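You operate a simulated robot arm through the tools that you are given. There is no shell and no other tool. Be economical: measure what you need, move in short steps, check, and stop when the job is done.

The job below is to be done with a simulated two-armed robot. You get a single attempt, and the scene is never put back.

JOB
Hold the teal work lamp on the parts bench steady with one hand and press the button of the teal work lamp to switch it on with the other.

It is judged by the outcome, as a careful person would: the job done as asked, and still so three seconds after it is handed in. It fails if anything else is knocked over, pushed out of place, dropped, spilled or broken.

ROBOT AND FRAMES
Two 7-joint arms with two-finger parallel grippers on one trunk, on a base that drives. Base frame: it is fixed to the floor where the robot stands at the start and does not move with it; the origin is under the middle of the robot, x ahead of it, y to its left, z up. Units: m, degrees, N and s.
The left shoulder is at the start at [0.07, 0.188, 1.29], the right one opposite. With the tool pointing down near the work surface each hand reaches from about 0.28 to 0.78 m from the robot's upright axis, wherever it stands, measured 20 degrees to its own side. Places, roughly: button of the teal work lamp [0.5, -0.2, 1]. Payload 3.91 kg a hand.
The tool frame of a hand sits at the grasp point between the pads (the TCP): z along the fingers, y along the line on which they close. The tips reach 0.03 m beyond it. The gripper opens to 0.11 m. The fingers are 0.02 m wide and 0.01 m thick; the gripper's body (0.048 by 0.112 m) begins 0.055 m behind the TCP.
Orientation is that of the tool frame in the base frame, as a unit quaternion [w, x, y, z]. With the fingers straight down and closing along the base's y, the tool's x points along the base's -x, its y along +y and its z along -z.

CONTROLS
- The arms move only by the tool play_rows. It takes "left_deltas", "right_deltas" or both (then of equal length, played together; a hand with none holds still); each is a list of rows, each an object of numbers (a shift or turn left out is 0, a gripper value left out holds the last): "tx", "ty", "tz": the shift along the tool's x, y, z in m; "ax", "ay", "az": the turn, a rotation vector about the tool's x, y, z in degrees. In form: [{"tx": .., "ty": .., "tz": .., "ax": .., "ay": .., "az": ..}, ...]. A call has 1 to 10 rows; each row shifts and turns the commanded pose from where the row before left it, along the tool's axes as they then stand. "left_gripper" and "right_gripper" are, for a hand that has rows, the gripper command, from -1 (fully open) to 1 (shut), values between in proportion, set as the call begins (left out, the last holds). Rows are played at 5 a second. More than 0.05 m and 8.6 degrees between two rows, or a gripper value outside its range, and nothing of the call is played. A pose out of reach is approached as far as the arm can. The call stops where the force on the tool passes 40 N (or 10 N more than at its start, if that is more) or the arm is blocked; 0.2 s more then pass. Each finger travels about 0.072 m/s and halts on what it meets, pressing with about 28 N; the grip force reading is that of the motor and also rises with nothing between the fingers. The clock runs only during rows and for 0.2 s after the last one: add rows that do not move to give the fingers time. The reply holds the time, the measured pose of the TCP, the force on the tool along the base axes, the opening and the grip force, in the units named above and with some noise, with the torque about the TCP (base axes, N m) and any sound that the robot's microphone picked up, and new pictures: "views" is both (left out), scene, wrist or none (wrist: the cameras of the hands that moved).
- Cameras (640 x 400 px; columns grow to the right, rows downward): "scene" is now at [0.1341, -0.0328, 1.5229]; the picture's right is [-0.38, -0.93, -0.00], its down [-0.49, 0.20, -0.85] and it looks along [0.79, -0.32, -0.53] (base axes); focal length 289 px, centre (320, 200). "left" rides on the left gripper at [0.072, -0.017, -0.103] in its tool frame; the picture's right is [0.23, 0.97, 0.00], its down [-0.76, 0.18, -0.62] and it looks along [-0.61, 0.14, 0.78] (tool axes); focal length 222 px, centre (320, 200). "right" rides on the right gripper at [0.072, 0.017, -0.103] in its tool frame; the picture's right is [-0.23, 0.97, 0.00], its down [-0.76, -0.18, -0.62] and it looks along [-0.61, -0.14, 0.78] (tool axes); focal length 222 px, centre (320, 200). There is no depth. A picture from a camera that has moved, and an enlarged one, comes with that camera's place and axes in the base frame and with its lens.
- lift_body(by): slides the trunk up (or, below 0, down) by that many m; the arms and the scene camera ride with it, the base frame stays. It gives what a move gives, with no picture.
- steer(legs): drives the robot by 1 to 6 legs, each [ahead, turn to the left] in m and degrees, along the robot's own axes; the way and the turn of a leg run together, so that a leg with both is an arc; at most 1.5 m and 180 degrees a leg. The arms and the cameras ride along, it lands a little off, and it stops where it bumps. It gives what a move gives, and a new picture of the scene camera.
- aim_head(pan, tilt): turns the head with the scene camera to pan (to the left, within 86 degrees either way) and tilt (down, from -29 to 69), counted from straight ahead of the robot. It gives what a move gives, and a new picture of the scene camera.
- inspect(camera, box): a new picture of the part [left, top, right, bottom] of that camera's present view, enlarged. No time passes.
- hand_in(): hands the job in; it is judged then, once.

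Go step by step. Nothing tells you exact positions but the pictures and the camera data: compare them with the known pose of the tool, close in by small moves and look again before you grip or let go. The budget is 120 turns and 260 pictures, counting those below and the enlarged ones. Unless the task says otherwise, let go and move clear before handing in.

The tools are called after "Call:" by a JSON object that holds its "op" and its "data". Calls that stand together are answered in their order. play_rows: Moves the arms, as the interface text tells. Its arguments: {"type":"object","properties":{"left_deltas":{"type":"array"},"left_gripper":{"type":"number"},"right_deltas":{"type":"array"},"right_gripper":{"type":"number"},"views":{"type":"string","enum":["both","scene","wrist","none"]}},"required":[]} The other tools are called the same way: lift_body (by) slides the trunk up or down; steer (legs) drives the base; aim_head (pan, tilt) turns the head that bears the scene camera; inspect (camera, box) takes an enlarged picture of a part of a camera's view; hand_in () hands the job in.

At the start:

```text
time_s: 0.0
left_position: [0.4573, -0.0197, 1.3003]
left_orientation: [0.001, 0.0, 1.0, 0.0]
left_wrist_force: [0.1, -0.7, 0.1]
left_torque: [0.0, -0.01, 0.05]
left_finger_gap: 0.1099
left_finger_force: 0.1
right_position: [0.4791, -0.4133, 1.2998]
right_orientation: [0.001, 0.0, 1.0, 0.0]
right_wrist_force: [0.7, 0.1, 0.2]
right_torque: [0.01, 0.01, 0.02]
right_finger_gap: 0.1101
right_finger_force: 0.0
trunk travel left (down, up): [-0.8, 0.14]
robot x, y, heading: [0.0019, -0.0, -0.1]
head pan, tilt: [-22.1, 31.8]
```

scene: 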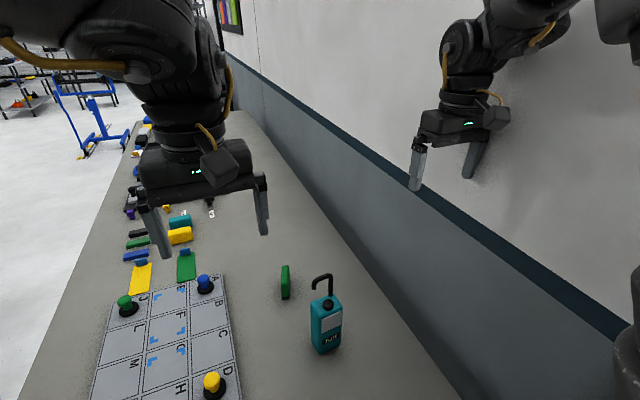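
right: 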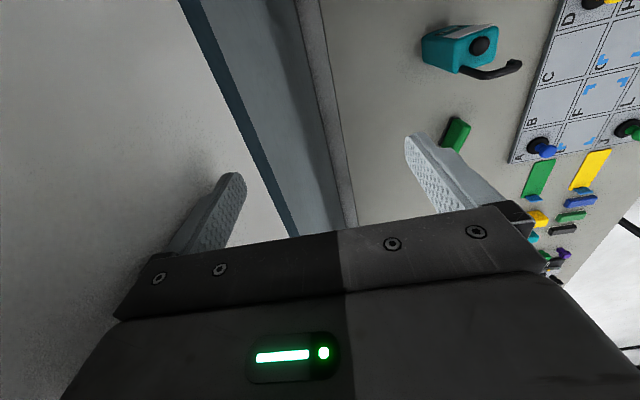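
left: 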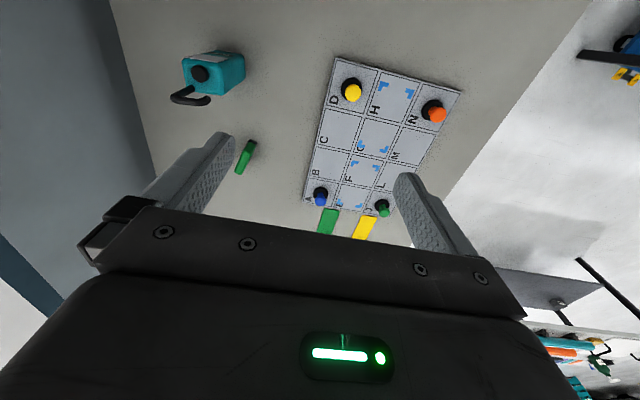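

I see the teal lamp standing on the bench with a black round button on its top and a hook behind. I'll look closer first.

Call:
{"op": "inspect", "data": {"camera": "scene", "box": [260, 250, 400, 370]}}

Call:
{"op": "inspect", "data": {"camera": "right", "box": [400, 0, 560, 100]}}

Call:
{"op": "inspect", "data": {"camera": "left", "box": [140, 30, 300, 130]}}

```text
3.33 times, centred on (330, 310) of scene
camera zoom: at [0.1341, -0.0328, 1.5229], right [-0.38, -0.93, 0.0], down [-0.49, 0.2, -0.85], along [0.79, -0.32, -0.53], focal length 964 px, centre (287, -167)
```

zoom: 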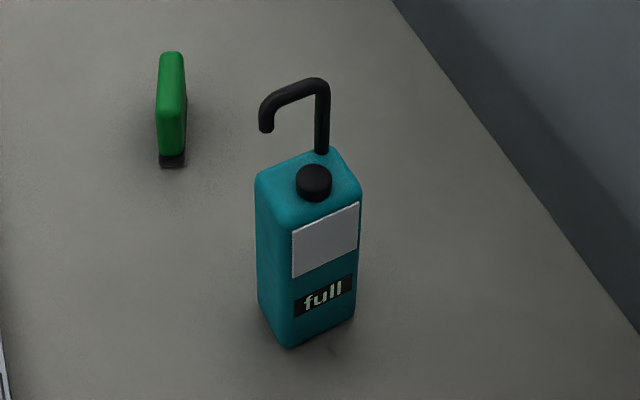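

```text
4.00 times, centred on (480, 50) of right
camera zoom: at [0.4072, -0.3969, 1.4032], right [0.23, 0.97, 0.0], down [0.76, -0.18, 0.62], along [0.61, -0.14, -0.78], focal length 888 px, centre (-320, 800)
```

zoom: 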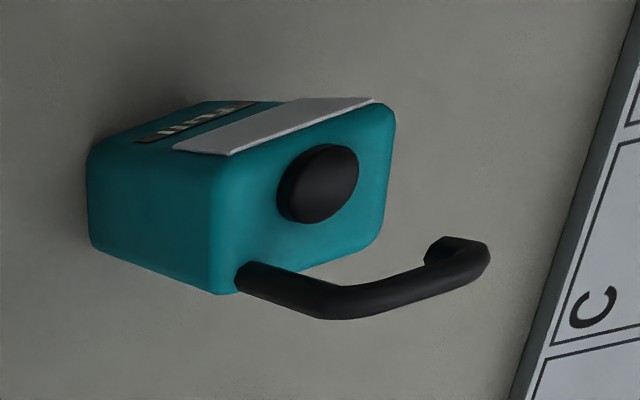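

```text
4.00 times, centred on (220, 80) of left
camera zoom: at [0.3846, -0.038, 1.4038], right [-0.23, 0.97, 0.0], down [0.76, 0.18, 0.62], along [0.61, 0.14, -0.78], focal length 888 px, centre (720, 680)
```

zoom: 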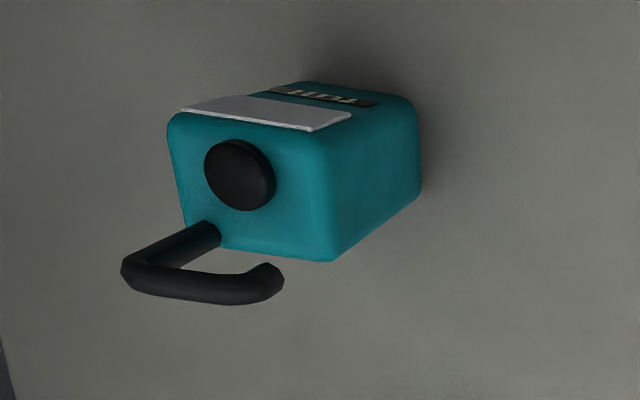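

The button top comes out at about [0.480, -0.193, 1.042]. The lamp is about 0.05 by 0.042 by 0.12 m, yawed about 10°, with the hook at its back. I plan to hold it from the front with the right hand tilted and press from above with the left, so I'll back up a bit for room and then tilt the right hand.

Call:
{"op": "steer", "data": {"legs": [[-0.1, 0]]}}

Call:
{"op": "play_rows", "data": {"right_deltas": [{"az": -5.5}, {"az": -5.5}, {"ay": -8}, {"ay": -8}, {"ay": -8}, {"ay": -8}, {"ay": -8}, {"ay": -8}, {"ay": -7}, {}]}}

```text
time_s: 1.1
left_position: [0.3618, -0.0213, 1.2991]
left_orientation: [-0.002, 0.0, 1.0, 0.0]
left_wrist_force: [0.2, 0.5, -0.9]
left_torque: [-0.02, 0.01, 0.0]
left_finger_gap: 0.1101
left_finger_force: 0.1
right_position: [0.3839, -0.4147, 1.2965]
right_orientation: [-0.001, 0.0, 1.0, 0.0]
right_wrist_force: [0.9, 0.3, -0.8]
right_torque: [0.01, 0.04, 0.04]
right_finger_gap: 0.1099
right_finger_force: 0.1
trunk travel left (down, up): [-0.8, 0.14]
robot x, y, heading: [-0.0985, 0.0013, -0.0]
head pan, tilt: [-22.1, 31.8]
camera scene: at [0.0392, -0.0332, 1.5224], right [-0.38, -0.93, 0.0], down [-0.49, 0.2, -0.85], along [0.78, -0.32, -0.53], focal length 289 px, centre (320, 200)
```

scene: 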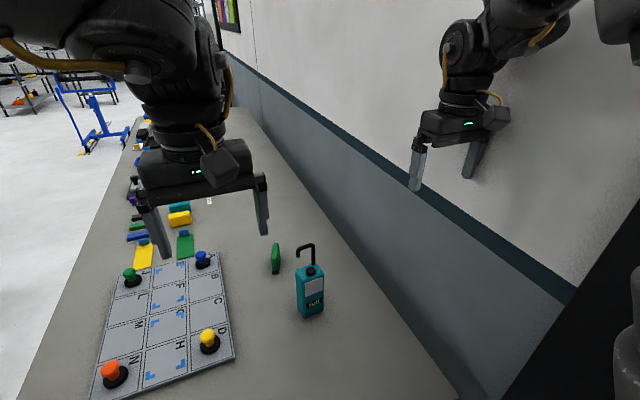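

```text
time_s: 3.5
left_position: [0.38, -0.0117, 1.2996]
left_orientation: [0.002, 0.004, 1.0, -0.004]
left_wrist_force: [-2.5, 1.6, -1.4]
left_torque: [-0.06, -0.26, 0.01]
left_finger_gap: 0.1102
left_finger_force: 0.0
right_position: [0.4069, -0.3929, 1.2989]
right_orientation: [0.458, -0.078, 0.884, 0.057]
right_wrist_force: [-1.4, 4.9, 0.7]
right_torque: [-0.25, -0.05, -0.35]
right_finger_gap: 0.1101
right_finger_force: 0.1
trunk travel left (down, up): [-0.8, 0.14]
robot x, y, heading: [-0.0967, -0.0006, 0.6]
head pan, tilt: [-22.1, 31.8]
stopped in row 10 (right hand): the arm was blocked; the commanded pose is now the measured one
camera scene: at [0.1543, -0.004, 1.5228], right [-0.37, -0.93, 0.05], down [-0.55, 0.18, -0.81], along [0.75, -0.33, -0.58], focal length 289 px, centre (320, 200)
camera right: at [0.279, -0.4003, 1.3008], right [-0.05, 0.98, 0.21], down [-0.03, -0.22, 0.98], along [1.0, 0.04, 0.04], focal length 222 px, centre (320, 200)
```

scene: 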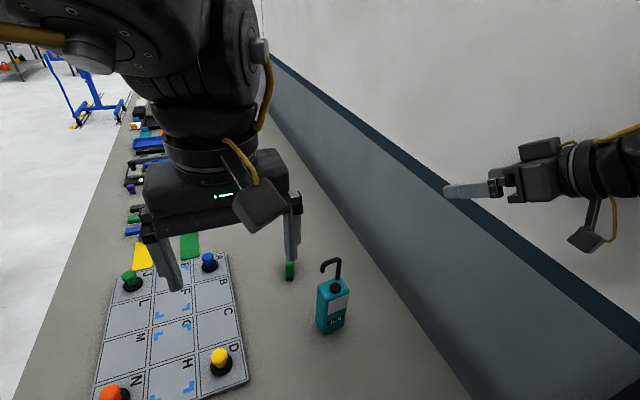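
right: 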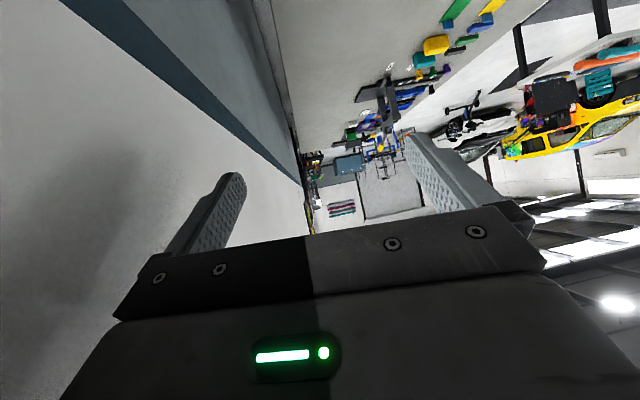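

The right arm was blocked and the whole robot seems to have been pushed, so I suspect the elbow met something. I'll undo part of the tilt and look.

Call:
{"op": "play_rows", "data": {"right_deltas": [{"ay": 8}, {"ay": 8}, {"ay": 8}, {}]}}

Call:
{"op": "aim_head", "data": {"pan": -70, "tilt": 25}}

```text
time_s: 3.9
left_position: [0.3806, -0.0065, 1.3453]
left_orientation: [0.085, 0.005, 0.995, -0.048]
left_wrist_force: [1.2, -1.2, 1.6]
left_torque: [0.05, 0.12, 0.03]
left_finger_gap: 0.1103
left_finger_force: 0.1
right_position: [0.3896, -0.4147, 1.2861]
right_orientation: [0.385, -0.08, 0.918, 0.055]
right_wrist_force: [5.3, 9.6, 3.0]
right_torque: [-0.64, 0.29, 0.0]
right_finger_gap: 0.1054
right_finger_force: 0.1
trunk travel left (down, up): [-0.8, 0.14]
robot x, y, heading: [-0.0983, -0.0036, 0.4]
head pan, tilt: [-22.1, 31.8]
stopped in row 1 (left hand): the arm was blocked; the commanded pose is now the measured one
camera scene: at [0.2126, -0.0017, 1.5174], right [-0.36, -0.93, 0.06], down [-0.59, 0.18, -0.79], along [0.72, -0.32, -0.61], focal length 289 px, centre (320, 200)
camera right: at [0.2633, -0.4224, 1.307], right [-0.03, 0.98, 0.2], down [0.12, -0.2, 0.97], along [0.99, 0.05, -0.12], focal length 222 px, centre (320, 200)
```

scene: 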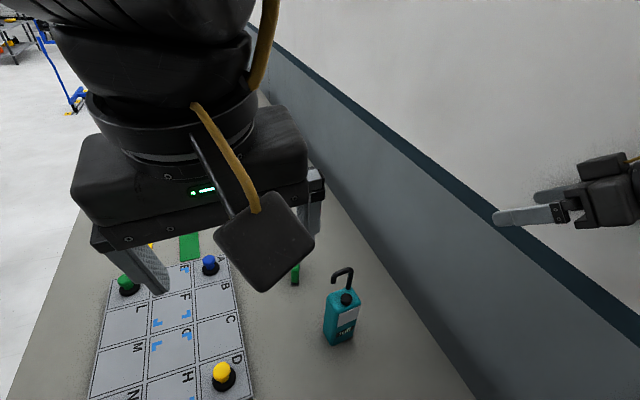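
right: 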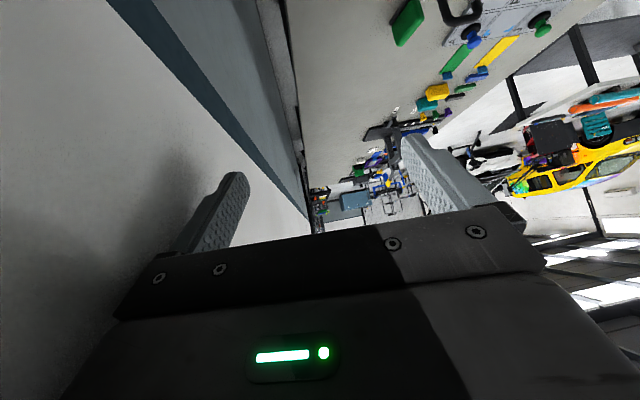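

```text
time_s: 5.0
left_position: [0.3766, -0.0009, 1.3557]
left_orientation: [0.099, -0.001, 0.994, -0.056]
left_wrist_force: [-0.6, -0.2, -0.1]
left_torque: [0.0, 0.02, 0.0]
left_finger_gap: 0.1101
left_finger_force: 0.1
right_position: [0.3809, -0.4144, 1.2823]
right_orientation: [0.381, -0.074, 0.92, 0.059]
right_wrist_force: [-0.8, 5.4, 4.7]
right_torque: [-0.48, 0.18, -0.24]
right_finger_gap: 0.1071
right_finger_force: 0.1
trunk travel left (down, up): [-0.8, 0.14]
robot x, y, heading: [-0.0958, 0.0034, 0.6]
head pan, tilt: [-70.0, 25.0]
camera scene: at [0.1541, -0.0522, 1.5368], right [-0.93, -0.35, 0.11], down [-0.25, 0.38, -0.89], along [0.27, -0.86, -0.44], focal length 289 px, centre (320, 200)
```

scene: 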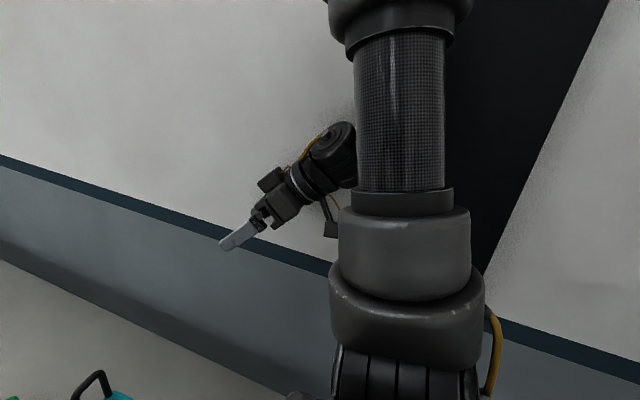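

The right arm and hand are right against the wall. I'll move the right hand away from the wall (to +y) while untilting it.

Call:
{"op": "play_rows", "data": {"right_deltas": [{"ty": 0.02}, {"ty": 0.03, "ay": 4}, {"ty": 0.03, "ay": 5}, {"ty": 0.02, "ay": 6}, {}], "views": "scene"}}

```text
time_s: 5.4
left_position: [0.3252, 0.0275, 1.3731]
left_orientation: [0.148, -0.003, 0.988, -0.041]
left_wrist_force: [-1.0, -0.7, 0.6]
left_torque: [0.1, -0.08, 0.06]
left_finger_gap: 0.1098
left_finger_force: 0.2
right_position: [0.3611, -0.4073, 1.2565]
right_orientation: [0.319, -0.084, 0.939, 0.101]
right_wrist_force: [1.0, 1.2, 0.5]
right_torque: [-0.1, 0.1, -0.05]
right_finger_gap: 0.1084
right_finger_force: 0.0
right hand out of reach, approached as far as the arm can: row 1
trunk travel left (down, up): [-0.8, 0.14]
robot x, y, heading: [-0.0808, 0.0049, 4.3]
head pan, tilt: [-70.0, 25.0]
stopped in row 1 (left hand): the arm was blocked; the commanded pose is now the measured one
camera scene: at [0.1788, -0.0404, 1.5344], right [-0.9, -0.41, 0.11], down [-0.28, 0.36, -0.89], along [0.33, -0.84, -0.44], focal length 289 px, centre (320, 200)
```

scene: 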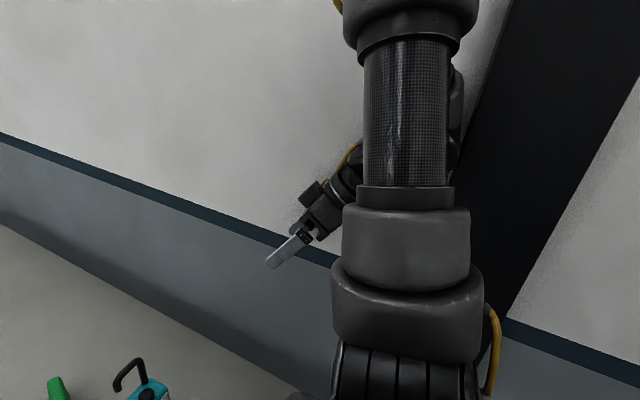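

There's a dark column on the wall beside the right elbow, and the robot is leaning because of it. I'll look further right before moving.

Call:
{"op": "aim_head", "data": {"pan": -86, "tilt": 45}}

```text
time_s: 6.2
left_position: [0.3356, 0.0187, 1.3743]
left_orientation: [0.151, 0.009, 0.988, -0.046]
left_wrist_force: [0.6, -1.1, -0.3]
left_torque: [0.02, 0.08, 0.01]
left_finger_gap: 0.1102
left_finger_force: 0.1
right_position: [0.3532, -0.4121, 1.2594]
right_orientation: [0.318, -0.064, 0.941, 0.097]
right_wrist_force: [6.2, 15.4, -6.9]
right_torque: [0.03, -0.07, -0.14]
right_finger_gap: 0.1038
right_finger_force: 0.1
trunk travel left (down, up): [-0.8, 0.14]
robot x, y, heading: [-0.0763, 0.004, 6.0]
head pan, tilt: [-85.9, 45.0]
camera scene: at [0.1607, -0.029, 1.5076], right [-0.98, -0.18, 0.12], down [-0.21, 0.68, -0.71], along [0.04, -0.72, -0.7], focal length 289 px, centre (320, 200)
```

scene: 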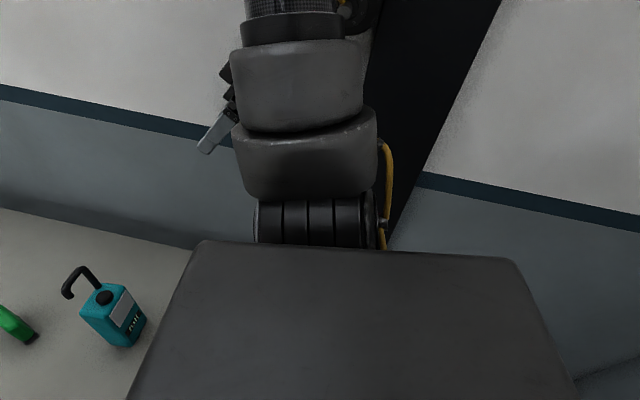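

The hand and elbow still press on the wall. I'll try again to untilt the hand and bring it away from the wall, in small steps.

Call:
{"op": "play_rows", "data": {"right_deltas": [{"ty": 0.02, "ay": 6}, {"ty": 0.02, "ay": 6}, {"ty": 0.02, "ay": 6}], "views": "none"}}

Call:
{"op": "aim_head", "data": {"pan": -50, "tilt": 10}}

```text
time_s: 6.5
left_position: [0.3161, 0.0618, 1.3571]
left_orientation: [0.138, -0.046, 0.989, 0.007]
left_wrist_force: [31.9, -16.5, -150.1]
left_torque: [4.77, -13.67, 2.7]
left_finger_gap: 0.1101
left_finger_force: 0.1
right_position: [0.317, -0.3881, 1.2404]
right_orientation: [0.181, -0.054, 0.974, 0.125]
right_wrist_force: [25.5, -5.8, 34.0]
right_torque: [-0.45, 2.34, 0.84]
right_finger_gap: 0.1102
right_finger_force: 0.1
right hand out of reach, approached as far as the arm can: row 1
trunk travel left (down, up): [-0.8, 0.14]
robot x, y, heading: [-0.0571, 0.0122, 11.9]
head pan, tilt: [-85.9, 45.0]
stopped in row 1 (left hand): the arm was blocked; the commanded pose is now the measured one
```

```text
time_s: 7.5
left_position: [0.3358, 0.0767, 1.3599]
left_orientation: [0.142, -0.036, 0.989, -0.006]
left_wrist_force: [13.0, -88.7, -109.4]
left_torque: [11.02, -11.03, 10.17]
left_finger_gap: 0.1099
left_finger_force: 0.1
right_position: [0.311, -0.4038, 1.2498]
right_orientation: [0.23, -0.041, 0.964, 0.126]
right_wrist_force: [0.6, -0.1, 0.3]
right_torque: [-0.01, 0.01, 0.0]
right_finger_gap: 0.1102
right_finger_force: 0.1
trunk travel left (down, up): [-0.8, 0.14]
robot x, y, heading: [-0.046, 0.0137, 13.9]
head pan, tilt: [-50.0, 10.0]
camera scene: at [0.1999, 0.0061, 1.5112], right [-0.97, -0.21, 0.13], down [-0.23, 0.63, -0.74], along [0.07, -0.75, -0.66], focal length 289 px, centre (320, 200)
```

scene: 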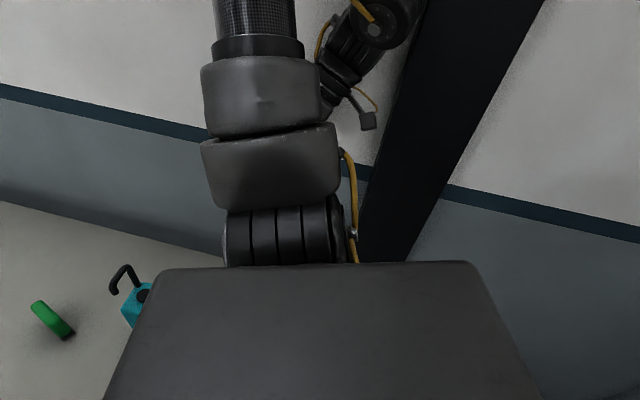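

The right hand is free now, but the leaning head is caught against the left wrist. I'll move the left hand forward and down, away from the head.

Call:
{"op": "play_rows", "data": {"left_deltas": [{"tx": -0.02, "tz": 0.02}, {"tx": -0.03, "tz": 0.02}, {"tx": -0.03, "tz": 0.02}, {"tx": -0.03}, {}], "views": "both"}}

```text
time_s: 7.8
left_position: [0.3556, 0.1894, 1.3522]
left_orientation: [0.114, -0.212, 0.97, 0.04]
left_wrist_force: [103.5, -79.1, -164.5]
left_torque: [18.58, -4.14, 13.4]
left_finger_gap: 0.11
left_finger_force: 0.1
right_position: [0.3365, -0.3505, 1.2479]
right_orientation: [0.102, -0.138, 0.971, 0.168]
right_wrist_force: [0.5, -1.6, 0.5]
right_torque: [0.04, 0.01, 0.01]
right_finger_gap: 0.1099
right_finger_force: 0.1
trunk travel left (down, up): [-0.8, 0.14]
robot x, y, heading: [-0.0209, 0.0191, 29.1]
head pan, tilt: [-50.0, 10.0]
stopped in row 1 (left hand): the force on the tool passed its limit at 198 N (the readings are from after the stop); the commanded pose is now the measured one
camera scene: at [0.2578, 0.0727, 1.5093], right [-0.88, -0.45, 0.15], down [-0.4, 0.53, -0.75], along [0.26, -0.72, -0.65], focal length 289 px, centre (320, 200)
camera left: at [0.2778, 0.1311, 1.4352], right [-0.61, 0.79, -0.03], down [0.47, 0.39, 0.79], along [0.64, 0.47, -0.61], focal length 222 px, centre (320, 200)
```

scene: 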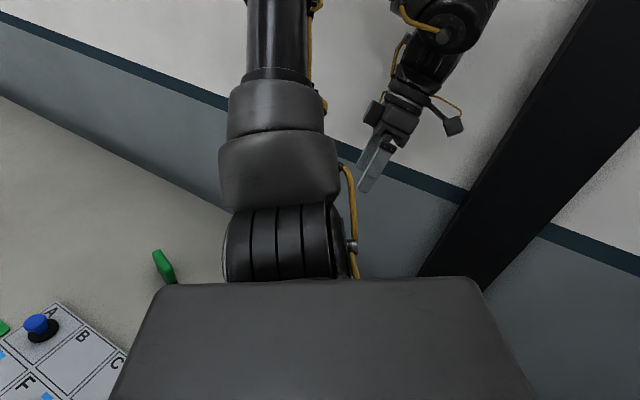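
left: 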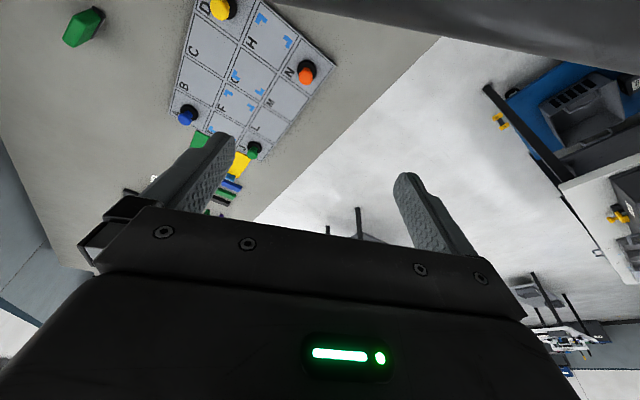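

The left wrist is jammed against the head camera and the robot is leaning forward and has turned. I'll move the left hand outward (+y), directly away from the head, to free it.

Call:
{"op": "play_rows", "data": {"left_deltas": [{"ty": 0.03, "tx": -0.02}, {"ty": 0.04, "tx": -0.02}, {"ty": 0.04, "tx": -0.02}], "views": "scene"}}

```text
time_s: 8.1
left_position: [0.268, 0.2411, 1.3695]
left_orientation: [0.136, -0.315, 0.937, 0.065]
left_wrist_force: [102.2, -75.3, -231.6]
left_torque: [27.42, -8.16, 15.39]
left_finger_gap: 0.1098
left_finger_force: 0.1
right_position: [0.1786, -0.3652, 1.3568]
right_orientation: [-0.188, -0.12, 0.975, 0.001]
right_wrist_force: [22.9, -31.1, 28.1]
right_torque: [1.56, 0.97, -0.18]
right_finger_gap: 0.1101
right_finger_force: 0.1
trunk travel left (down, up): [-0.8, 0.14]
robot x, y, heading: [0.0168, 0.0407, 37.2]
head pan, tilt: [-50.0, 10.0]
stopped in row 1 (left hand): the force on the tool passed its limit at 299 N (the readings are from after the stop); the commanded pose is now the measured one
camera scene: at [0.1864, 0.0997, 1.5183], right [-0.81, -0.58, 0.08], down [-0.41, 0.47, -0.78], along [0.42, -0.67, -0.62], focal length 289 px, centre (320, 200)
```

scene: 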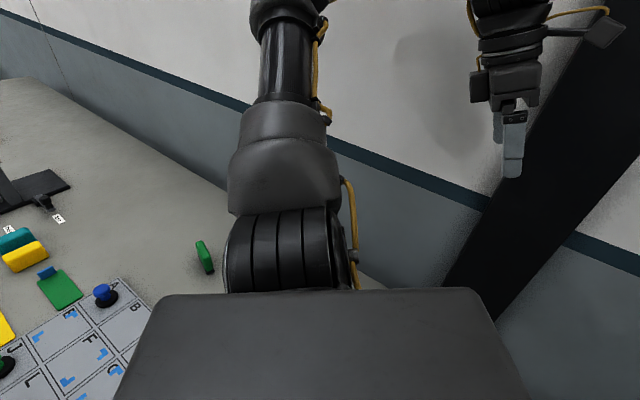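

The lean has lessened. I'll stop the head from pushing by setting its pan back to where it is jammed, tilted as before.

Call:
{"op": "aim_head", "data": {"pan": -86, "tilt": 45}}

```text
time_s: 9.1
left_position: [0.2254, 0.1918, 1.3765]
left_orientation: [0.17, -0.328, 0.926, 0.074]
left_wrist_force: [60.2, 84.1, -90.6]
left_torque: [0.87, -1.76, -0.83]
left_finger_gap: 0.1101
left_finger_force: 0.1
right_position: [0.1635, -0.4111, 1.3065]
right_orientation: [-0.095, -0.049, 0.99, 0.094]
right_wrist_force: [132.9, -5.9, 113.9]
right_torque: [-5.17, -4.27, 6.97]
right_finger_gap: 0.1098
right_finger_force: 0.1
trunk travel left (down, up): [-0.8, 0.14]
robot x, y, heading: [-0.0002, 0.0294, 35.9]
head pan, tilt: [-85.9, 45.0]
camera scene: at [0.1405, 0.0387, 1.5167], right [-0.79, -0.61, 0.04], down [-0.41, 0.48, -0.77], along [0.45, -0.63, -0.63], focal length 289 px, centre (320, 200)
```

scene: 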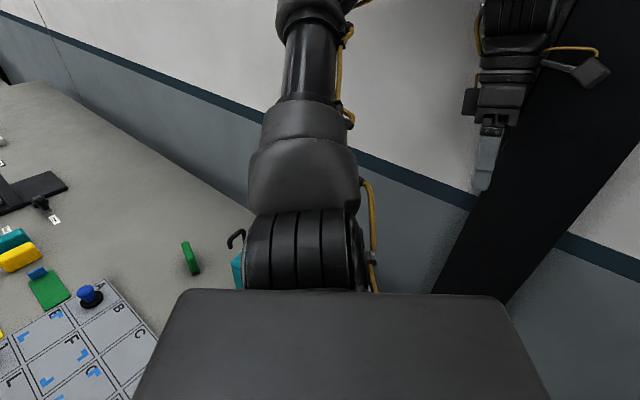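

The lean is going away, and the readings give the push directions: left toward +x +y and down, right toward +x and up. I'll move both hands along those directions.

Call:
{"op": "play_rows", "data": {"left_deltas": [{"tx": -0.02, "ty": 0.005, "tz": 0.025}, {"tx": -0.02, "ty": 0.005, "tz": 0.025}, {"tx": -0.02, "ty": 0.005, "tz": 0.02}, {"tx": -0.02, "tz": 0.02}], "right_deltas": [{"tx": -0.02, "tz": -0.015}, {"tx": -0.03, "tz": -0.01}, {"tx": -0.03}, {"tx": -0.03}], "views": "scene"}}

```text
time_s: 9.4
left_position: [0.2711, 0.2325, 1.3719]
left_orientation: [0.157, -0.392, 0.903, 0.074]
left_wrist_force: [134.6, 123.2, -87.5]
left_torque: [-2.9, 6.37, 4.29]
left_finger_gap: 0.11
left_finger_force: 0.1
right_position: [0.1728, -0.405, 1.3519]
right_orientation: [-0.179, -0.013, 0.982, 0.057]
right_wrist_force: [11.1, -10.6, -21.7]
right_torque: [1.17, 1.45, -0.23]
right_finger_gap: 0.11
right_finger_force: 0.0
trunk travel left (down, up): [-0.8, 0.14]
robot x, y, heading: [0.0047, 0.0372, 35.9]
head pan, tilt: [-85.9, 45.0]
stopped in row 1 (right hand): the arm was blocked; the commanded pose is now the measured one
camera scene: at [0.1954, 0.0751, 1.5135], right [-0.8, -0.59, 0.09], down [-0.43, 0.48, -0.76], along [0.41, -0.65, -0.64], focal length 289 px, centre (320, 200)
```

scene: 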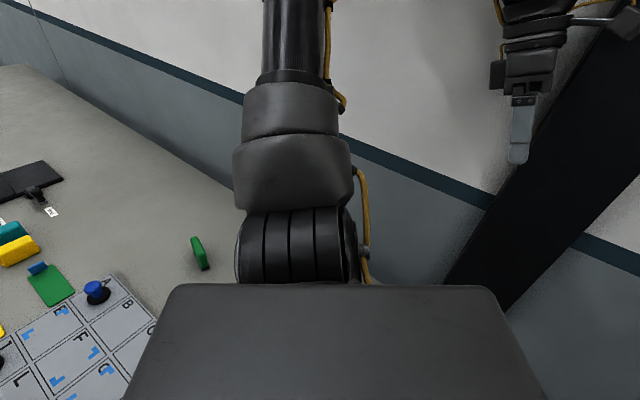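

The right elbow still seems wedged between wall and column. Arms ride along while driving, so I'll turn the base left to swing the right arm off the wall.

Call:
{"op": "steer", "data": {"legs": [[0, 15]]}}

```text
time_s: 10.1
left_position: [0.2556, 0.276, 1.3693]
left_orientation: [0.071, -0.56, 0.814, 0.139]
left_wrist_force: [74.8, 130.3, -90.8]
left_torque: [-2.05, 5.91, 6.58]
left_finger_gap: 0.1099
left_finger_force: 0.0
right_position: [0.1677, -0.4206, 1.4849]
right_orientation: [-0.342, -0.1, 0.934, -0.005]
right_wrist_force: [58.4, -14.9, -49.0]
right_torque: [2.77, -2.15, 4.05]
right_finger_gap: 0.1106
right_finger_force: 0.1
trunk travel left (down, up): [-0.8, 0.14]
robot x, y, heading: [0.0056, 0.0372, 36.4]
head pan, tilt: [-85.9, 45.0]
stopped in leg 1: the force on the tool passed its limit at 224 N (the readings are from after the stop); the commanded pose is now the measured one
camera scene: at [0.2366, 0.102, 1.5199], right [-0.8, -0.59, 0.12], down [-0.43, 0.42, -0.8], along [0.42, -0.69, -0.59], focal length 289 px, centre (320, 200)
```

scene: 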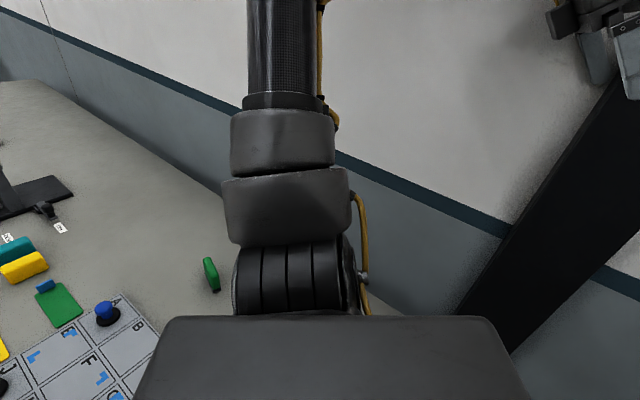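

The right arm is twisted behind the robot and the left wrist still bears on the head. I'll bring the right hand forward-left over the bench (well above everything) and push the left hand away from the head together.

Call:
{"op": "play_rows", "data": {"left_deltas": [{"tx": -0.03, "tz": 0.025}, {"tx": -0.03, "tz": 0.025}, {"tx": -0.03, "tz": 0.02}, {"tx": -0.03}, {"tx": -0.03}], "right_deltas": [{"tx": -0.028, "ty": 0.022, "tz": -0.017}, {"tx": -0.028, "ty": 0.022, "tz": -0.017}, {"tx": -0.028, "ty": 0.022, "tz": -0.017}, {"tx": -0.028, "ty": 0.022, "tz": -0.017}, {"tx": -0.028, "ty": 0.022, "tz": -0.017}], "views": "both"}}

```text
time_s: 10.4
left_position: [0.2252, 0.2776, 1.3743]
left_orientation: [0.055, -0.619, 0.764, 0.171]
left_wrist_force: [95.3, 217.9, -35.5]
left_torque: [2.54, 7.27, -2.23]
left_finger_gap: 0.0963
left_finger_force: 0.1
right_position: [0.1659, -0.4312, 1.5621]
right_orientation: [-0.408, -0.145, 0.9, -0.055]
right_wrist_force: [34.6, 19.2, 31.6]
right_torque: [-0.29, 0.12, 0.65]
right_finger_gap: 0.0922
right_finger_force: 0.0
trunk travel left (down, up): [-0.8, 0.14]
robot x, y, heading: [0.0102, 0.0391, 37.5]
head pan, tilt: [-85.9, 45.0]
stopped in row 1 (right hand): the force on the tool passed its limit at 124 N (the readings are from after the stop); the commanded pose is now the measured one
camera scene: at [0.2322, 0.0984, 1.5199], right [-0.76, -0.64, 0.11], down [-0.45, 0.4, -0.8], along [0.47, -0.66, -0.59], focal length 289 px, centre (320, 200)
camera right: at [0.19, -0.4085, 1.6854], right [-0.16, 0.98, -0.15], down [0.98, 0.13, -0.16], along [-0.14, -0.17, -0.98], focal length 222 px, centre (320, 200)
camera left: at [0.2382, 0.1719, 1.446], right [-0.99, -0.04, 0.12], down [0.08, 0.53, 0.84], along [-0.1, 0.85, -0.53], focal length 222 px, centre (320, 200)
```

scene: 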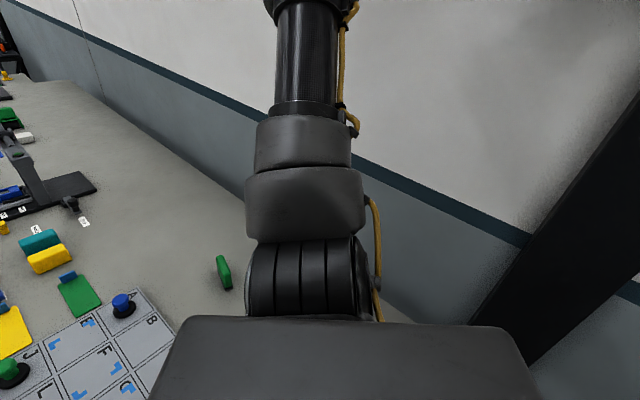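
right: 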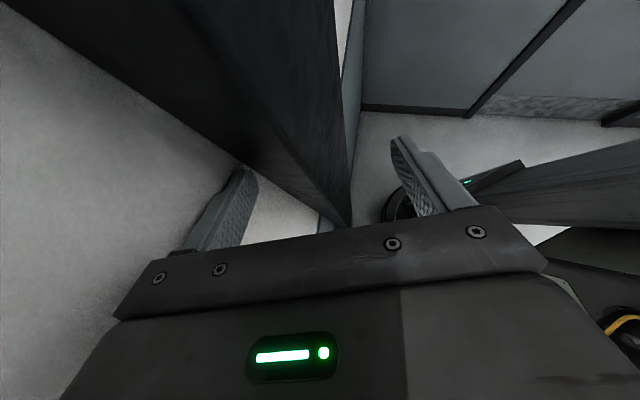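
left: 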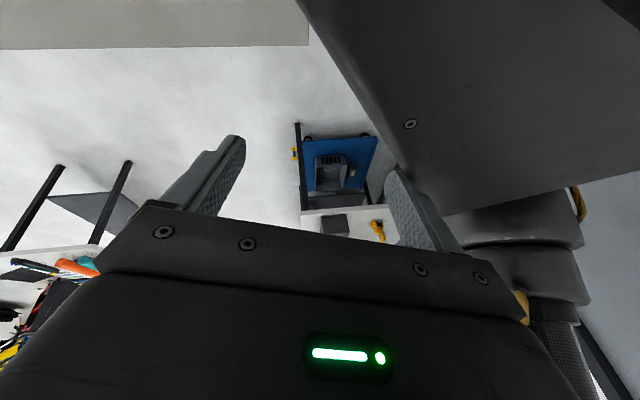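

Now it's clear: the left hand is squeezed against the robot's own chest and the right hand is beside the pillar. I'll move the left hand straight ahead of the chest, along the robot's own forward.

Call:
{"op": "play_rows", "data": {"left_deltas": [{"tx": -0.03, "ty": -0.03}, {"tx": -0.03, "ty": -0.03}, {"tx": -0.03, "ty": -0.03}, {"tx": -0.03, "ty": -0.03}], "views": "wrist"}}

```text
time_s: 10.7
left_position: [0.206, 0.3148, 1.3733]
left_orientation: [0.018, -0.659, 0.72, 0.217]
left_wrist_force: [95.9, 60.4, 111.2]
left_torque: [-0.68, 1.45, -0.62]
left_finger_gap: 0.016
left_finger_force: 0.0
right_position: [0.1792, -0.41, 1.6403]
right_orientation: [-0.498, -0.104, 0.854, -0.111]
right_wrist_force: [11.9, 20.7, 1.1]
right_torque: [-1.16, 0.25, 0.81]
right_finger_gap: 0.1052
right_finger_force: 1.9
trunk travel left (down, up): [-0.8, 0.14]
robot x, y, heading: [0.0062, 0.0367, 37.9]
head pan, tilt: [-85.9, 45.0]
stopped in row 1 (right hand): the force on the tool passed its limit at 326 N (the readings are from after the stop); the commanded pose is now the measured one
camera left: at [0.2395, 0.2103, 1.439], right [-0.96, -0.18, 0.21], down [0.09, 0.51, 0.85], along [-0.26, 0.84, -0.48], focal length 222 px, centre (320, 200)
```

left: 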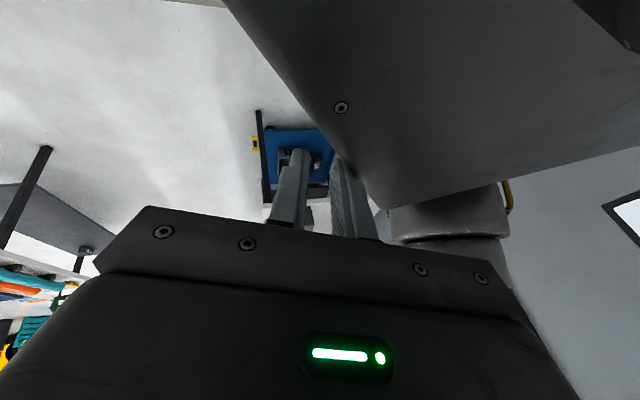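

The arms are still wound up against each other. I'll now free the right hand: away from the pillar and wall, toward +x +y.

Call:
{"op": "play_rows", "data": {"right_deltas": [{"tx": -0.02, "ty": 0.012, "tz": -0.022}, {"tx": -0.027, "ty": 0.014, "tz": -0.028}, {"tx": -0.027, "ty": 0.014, "tz": -0.028}, {"tx": -0.027, "ty": 0.014, "tz": -0.028}], "views": "both"}}

```text
time_s: 10.9
left_position: [0.1881, 0.2946, 1.3761]
left_orientation: [-0.02, 0.689, -0.685, -0.235]
left_wrist_force: [156.0, 31.7, -8.7]
left_torque: [0.6, -0.09, 0.85]
left_finger_gap: 0.0
left_finger_force: 0.0
right_position: [0.1651, -0.425, 1.7167]
right_orientation: [-0.582, -0.142, 0.792, -0.118]
right_wrist_force: [31.9, 36.4, -14.3]
right_torque: [1.65, -0.58, 2.44]
right_finger_gap: 0.1052
right_finger_force: 0.0
trunk travel left (down, up): [-0.8, 0.14]
robot x, y, heading: [0.0087, 0.0356, 38.7]
head pan, tilt: [-85.9, 45.0]
stopped in row 1 (right hand): the force on the tool passed its limit at 136 N (the readings are from after the stop); the commanded pose is now the measured one
camera scene: at [0.2488, 0.1063, 1.5101], right [-0.73, -0.68, 0.12], down [-0.53, 0.45, -0.72], along [0.44, -0.59, -0.68], focal length 289 px, centre (320, 200)
camera right: at [0.2304, -0.3789, 1.8162], right [-0.29, 0.93, -0.24], down [0.83, 0.12, -0.54], along [-0.47, -0.35, -0.81], focal length 222 px, centre (320, 200)
```

scene: 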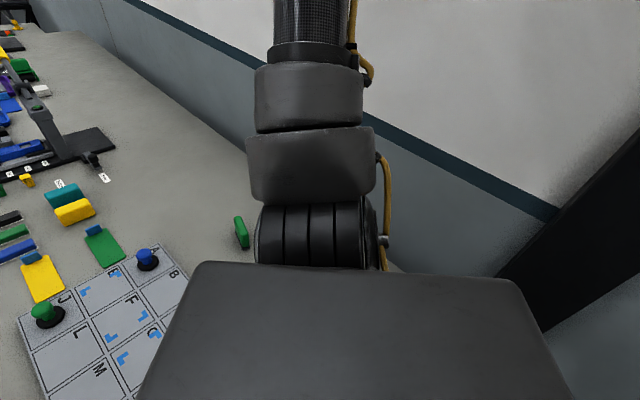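
right: 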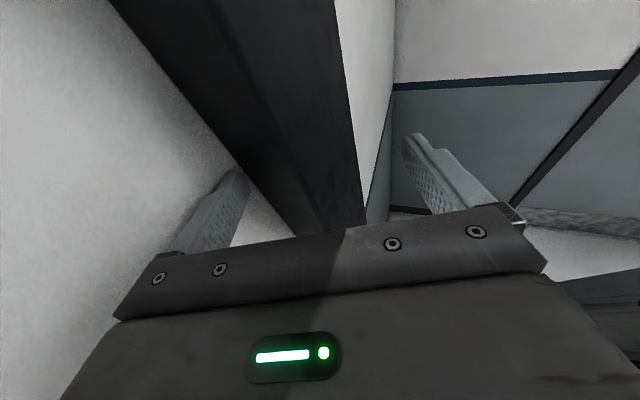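

Passing time without arm commands relaxed things before, so I'll let it settle with a small head move.

Call:
{"op": "aim_head", "data": {"pan": -80, "tilt": 40}}

Call:
{"op": "aim_head", "data": {"pan": -70, "tilt": 35}}

```text
time_s: 11.6
left_position: [0.1845, 0.3019, 1.3726]
left_orientation: [-0.017, 0.688, -0.686, -0.235]
left_wrist_force: [158.4, 49.8, 8.8]
left_torque: [-0.08, -0.71, 0.67]
left_finger_gap: 0.0001
left_finger_force: 0.1
right_position: [0.162, -0.4171, 1.7144]
right_orientation: [-0.583, -0.15, 0.791, -0.106]
right_wrist_force: [-5.1, 7.8, 5.5]
right_torque: [-0.15, -0.72, 0.99]
right_finger_gap: 0.1097
right_finger_force: 0.7
trunk travel left (down, up): [-0.8, 0.14]
robot x, y, heading: [0.0068, 0.0397, 38.5]
head pan, tilt: [-80.0, 40.0]
camera scene: at [0.2501, 0.1171, 1.5118], right [-0.69, -0.72, 0.12], down [-0.54, 0.4, -0.74], along [0.49, -0.58, -0.66], focal length 289 px, centre (320, 200)
```

scene: 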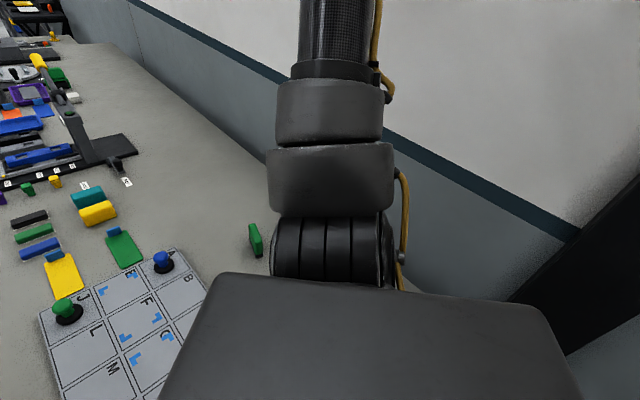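

```text
time_s: 12.3
left_position: [0.1835, 0.2994, 1.3755]
left_orientation: [-0.017, 0.689, -0.685, -0.236]
left_wrist_force: [156.6, 14.2, 13.7]
left_torque: [-0.17, -0.77, 0.93]
left_finger_gap: 0.0
left_finger_force: 0.1
right_position: [0.1639, -0.4211, 1.7181]
right_orientation: [-0.591, -0.129, 0.789, -0.106]
right_wrist_force: [66.6, 27.1, 3.7]
right_torque: [0.24, 0.62, 3.42]
right_finger_gap: 0.1061
right_finger_force: 0.1
trunk travel left (down, up): [-0.8, 0.14]
robot x, y, heading: [0.005, 0.0343, 38.6]
head pan, tilt: [-70.0, 35.0]
camera scene: at [0.2605, 0.1151, 1.519], right [-0.63, -0.77, 0.11], down [-0.52, 0.31, -0.79], along [0.58, -0.56, -0.6], focal length 289 px, centre (320, 200)
```

scene: 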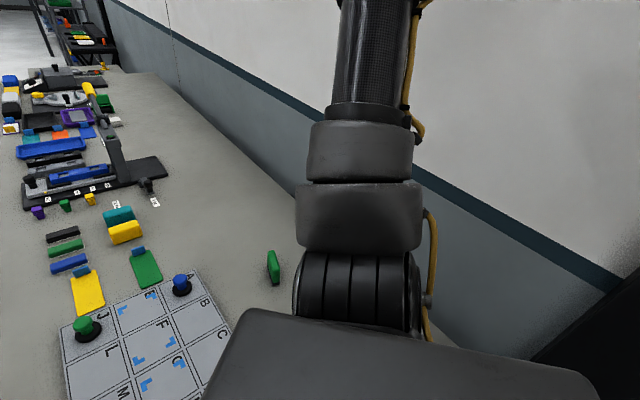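

Everything is stable now. The left fingers are pressed shut against the chest while commanded open, so I'll command the left gripper shut and ease the hand away from the chest in small steps.

Call:
{"op": "play_rows", "data": {"left_deltas": [{"tx": -0.008, "ty": -0.018}, {"tx": -0.012, "ty": -0.027}, {"tx": -0.012, "ty": -0.027}, {"tx": -0.012, "ty": -0.027}, {"tx": -0.012, "ty": -0.027}], "left_gripper": 1, "views": "both"}}

```text
time_s: 12.7
left_position: [0.1666, 0.2988, 1.3753]
left_orientation: [-0.035, 0.71, -0.67, -0.214]
left_wrist_force: [152.3, 79.1, -11.7]
left_torque: [0.6, -0.43, 0.53]
left_finger_gap: 0.0
left_finger_force: 28.2
right_position: [0.1673, -0.4136, 1.7907]
right_orientation: [-0.67, -0.088, 0.724, -0.138]
right_wrist_force: [-4.4, 3.9, 1.7]
right_torque: [0.33, -0.12, 0.56]
right_finger_gap: 0.1027
right_finger_force: 0.1
trunk travel left (down, up): [-0.8, 0.14]
robot x, y, heading: [0.0111, 0.0337, 39.2]
head pan, tilt: [-70.0, 35.0]
stopped in row 1 (left hand): the arm was blocked; the commanded pose is now the measured one
camera scene: at [0.2484, 0.1164, 1.5185], right [-0.57, -0.82, 0.1], down [-0.54, 0.28, -0.79], along [0.62, -0.5, -0.6], focal length 289 px, centre (320, 200)
camera left: at [0.2098, 0.1957, 1.4384], right [-0.94, -0.31, 0.15], down [-0.02, 0.48, 0.87], along [-0.34, 0.82, -0.46], focal length 222 px, centre (320, 200)
```

scene: 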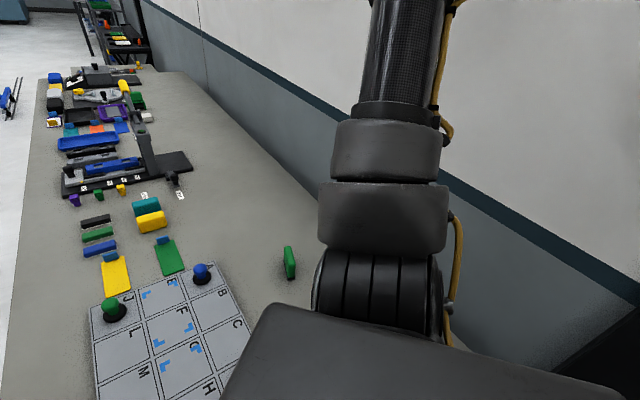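
left: 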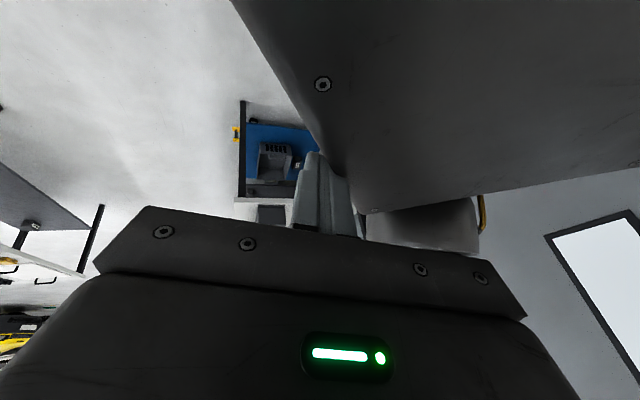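

I think each arm call drifts because the body leans while the arm solver assumes it is upright. Driving keeps the joints fixed, so I'll try turning left to get the right arm off the pillar and let the body come upright.

Call:
{"op": "steer", "data": {"legs": [[0, 12]]}}

```text
time_s: 13.3
left_position: [0.12, 0.2754, 1.3857]
left_orientation: [-0.16, 0.805, -0.552, -0.149]
left_wrist_force: [143.6, 20.3, -8.6]
left_torque: [-0.17, -1.57, 0.94]
left_finger_gap: 0.0002
left_finger_force: 27.8
right_position: [0.1632, -0.4239, 1.8802]
right_orientation: [0.733, -0.003, -0.638, 0.237]
right_wrist_force: [-0.6, 4.4, -0.5]
right_torque: [-0.54, -0.05, 0.03]
right_finger_gap: 0.1079
right_finger_force: 0.1
trunk travel left (down, up): [-0.8, 0.14]
robot x, y, heading: [0.0076, 0.0407, 39.1]
head pan, tilt: [-70.0, 35.0]
stopped in leg 1: the force on the tool passed its limit at 202 N (the readings are from after the stop); the commanded pose is now the measured one
camera scene: at [0.2102, 0.0933, 1.5214], right [-0.49, -0.87, 0.07], down [-0.54, 0.24, -0.81], along [0.69, -0.43, -0.59], focal length 289 px, centre (320, 200)
```

scene: 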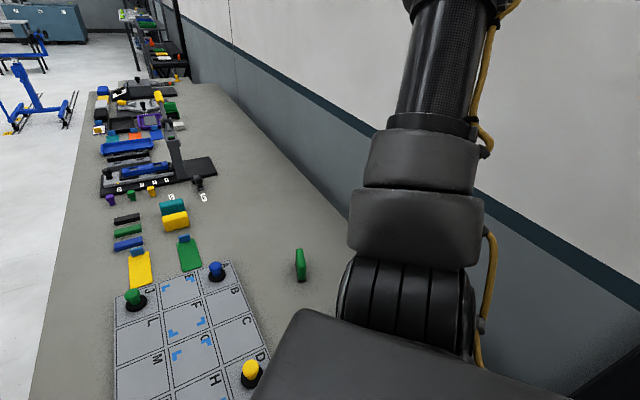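

The trunk is now back in line with the base and the lean is shrinking. I'll continue the same way.

Call:
{"op": "steer", "data": {"legs": [[0, 10]]}}

```text
time_s: 14.0
left_position: [0.0866, 0.2566, 1.3907]
left_orientation: [-0.206, 0.89, -0.385, -0.132]
left_wrist_force: [130.9, 38.7, -32.9]
left_torque: [0.71, -2.31, -0.62]
left_finger_gap: 0.0
left_finger_force: 28.1
right_position: [0.1631, -0.4293, 1.8962]
right_orientation: [0.754, 0.005, -0.608, 0.248]
right_wrist_force: [71.3, 57.4, 9.8]
right_torque: [-2.28, 1.06, 3.71]
right_finger_gap: 0.0973
right_finger_force: 0.0
trunk travel left (down, up): [-0.8, 0.14]
robot x, y, heading: [0.0115, 0.0386, 40.0]
head pan, tilt: [-70.0, 35.0]
stopped in leg 1: the force on the tool passed its limit at 273 N (the readings are from after the stop); the commanded pose is now the measured one
camera scene: at [0.1848, 0.07, 1.5189], right [-0.47, -0.88, 0.04], down [-0.54, 0.25, -0.81], along [0.7, -0.4, -0.59], focal length 289 px, centre (320, 200)
```

scene: 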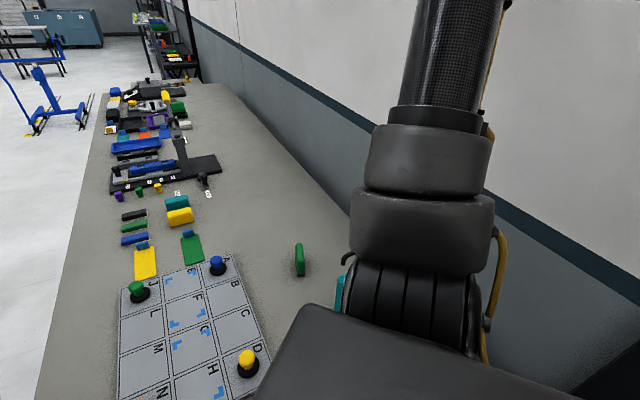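

The body is nearly upright and the lamp still stands. I'll ease both hands along their contact push directions: left out in front of the chest, right off the pillar.

Call:
{"op": "play_rows", "data": {"left_deltas": [{"tx": 0.003, "ty": -0.028, "tz": 0.011}, {"tx": 0.003, "ty": -0.028, "tz": 0.011}, {"tx": 0.003, "ty": -0.028, "tz": 0.011}, {"tx": 0.003, "ty": -0.028, "tz": 0.011}], "right_deltas": [{"tx": 0.01, "ty": 0.0085, "tz": -0.027}, {"tx": 0.01, "ty": 0.0085, "tz": -0.027}, {"tx": 0.01, "ty": 0.0085, "tz": -0.027}, {"tx": 0.01, "ty": 0.0085, "tz": -0.027}], "views": "both"}}

```text
time_s: 14.2
left_position: [0.0917, 0.2725, 1.3913]
left_orientation: [-0.217, 0.919, -0.308, -0.116]
left_wrist_force: [128.6, 37.5, -18.4]
left_torque: [0.4, -2.3, -1.45]
left_finger_gap: 0.0001
left_finger_force: 27.6
right_position: [0.1733, -0.4123, 1.9214]
right_orientation: [0.773, -0.022, -0.572, 0.274]
right_wrist_force: [0.8, 9.5, 3.8]
right_torque: [0.35, -0.25, 0.5]
right_finger_gap: 0.1101
right_finger_force: 0.1
trunk travel left (down, up): [-0.8, 0.14]
robot x, y, heading: [0.0128, 0.0387, 40.8]
head pan, tilt: [-70.0, 35.0]
stopped in row 1 (right hand): the force on the tool passed its limit at 277 N (the readings are from after the stop); the commanded pose is now the measured one
camera scene: at [0.1934, 0.0879, 1.5202], right [-0.45, -0.89, 0.05], down [-0.55, 0.23, -0.81], along [0.71, -0.39, -0.59], focal length 289 px, centre (320, 200)
camera right: at [0.2733, -0.3377, 1.943], right [-0.43, 0.72, -0.54], down [0.48, -0.32, -0.82], along [-0.76, -0.61, -0.21], focal length 222 px, centre (320, 200)
camera left: at [0.1669, 0.1984, 1.4623], right [-0.42, -0.82, -0.4], down [-0.66, -0.03, 0.76], along [-0.63, 0.58, -0.52], focal length 222 px, centre (320, 200)
```

scene: 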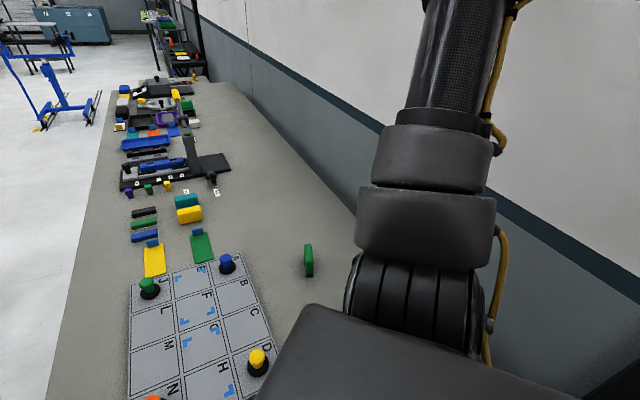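
right: 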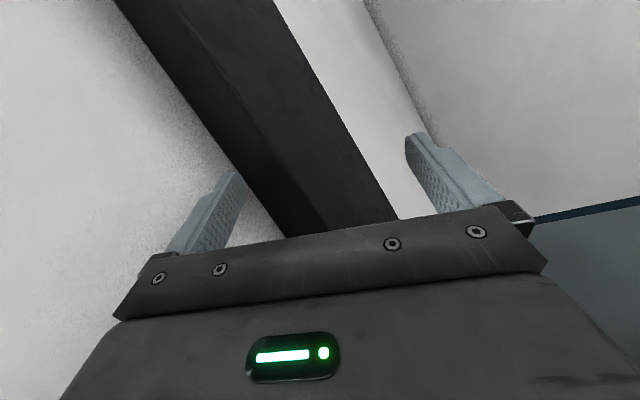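
left: 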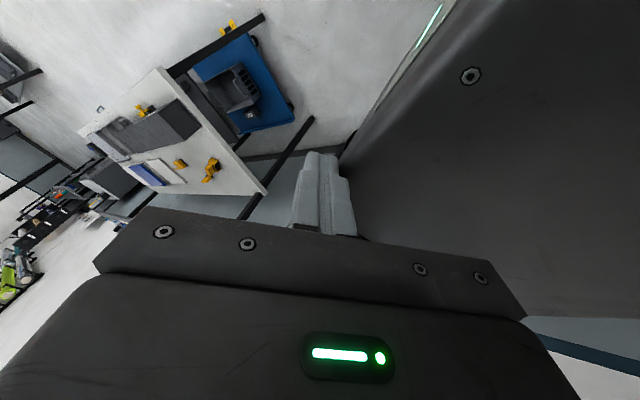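

The right elbow appears wedged on the wall, so the base must move away from the wall. First I'll look down ahead to see how much room the base has.

Call:
{"op": "aim_head", "data": {"pan": -35, "tilt": 66}}

Call:
{"op": "aim_head", "data": {"pan": 30, "tilt": 50}}

```text
time_s: 15.2
left_position: [0.0794, 0.2714, 1.4002]
left_orientation: [-0.254, 0.911, -0.32, -0.063]
left_wrist_force: [214.4, 169.4, -14.3]
left_torque: [0.51, 1.73, 6.21]
left_finger_gap: 0.0001
left_finger_force: 27.5
right_position: [0.1599, -0.4122, 1.9145]
right_orientation: [0.762, -0.03, -0.586, 0.274]
right_wrist_force: [0.1, 0.3, 0.6]
right_torque: [0.09, -0.12, 0.01]
right_finger_gap: 0.11
right_finger_force: 0.2
trunk travel left (down, up): [-0.8, 0.14]
robot x, y, heading: [0.012, 0.0327, 40.2]
head pan, tilt: [-35.0, 66.0]
camera scene: at [0.1817, 0.1099, 1.4935], right [-0.24, -0.97, 0.05], down [-0.81, 0.17, -0.57], along [0.54, -0.17, -0.82], focal length 289 px, centre (320, 200)
```

scene: 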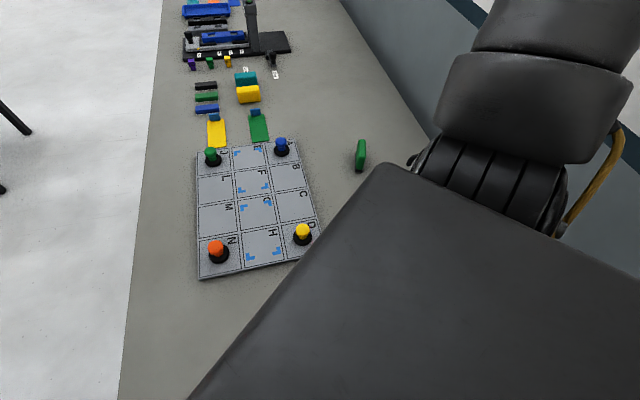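

```text
time_s: 16.6
left_position: [0.0503, 0.2531, 1.4046]
left_orientation: [-0.23, 0.928, -0.279, -0.086]
left_wrist_force: [82.9, 142.0, 195.9]
left_torque: [-15.98, -14.99, 3.0]
left_finger_gap: 0.0
left_finger_force: 28.7
right_position: [0.1582, -0.4276, 1.9208]
right_orientation: [0.771, -0.016, -0.572, 0.281]
right_wrist_force: [91.8, 56.3, -57.2]
right_torque: [2.02, 1.18, 5.64]
right_finger_gap: 0.1026
right_finger_force: 0.2
trunk travel left (down, up): [-0.8, 0.14]
robot x, y, heading: [0.0093, 0.0385, 40.5]
head pan, tilt: [30.0, 50.0]
camera scene: at [0.1688, 0.1157, 1.496], right [0.08, -1.0, 0.02], down [-0.78, -0.08, -0.62], along [0.62, 0.03, -0.78], focal length 289 px, centre (320, 200)
```

scene: 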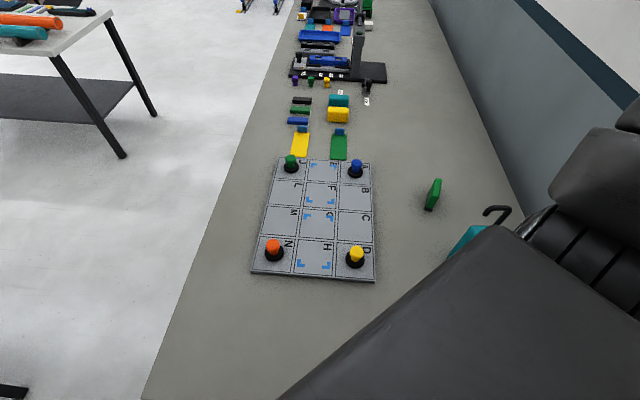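

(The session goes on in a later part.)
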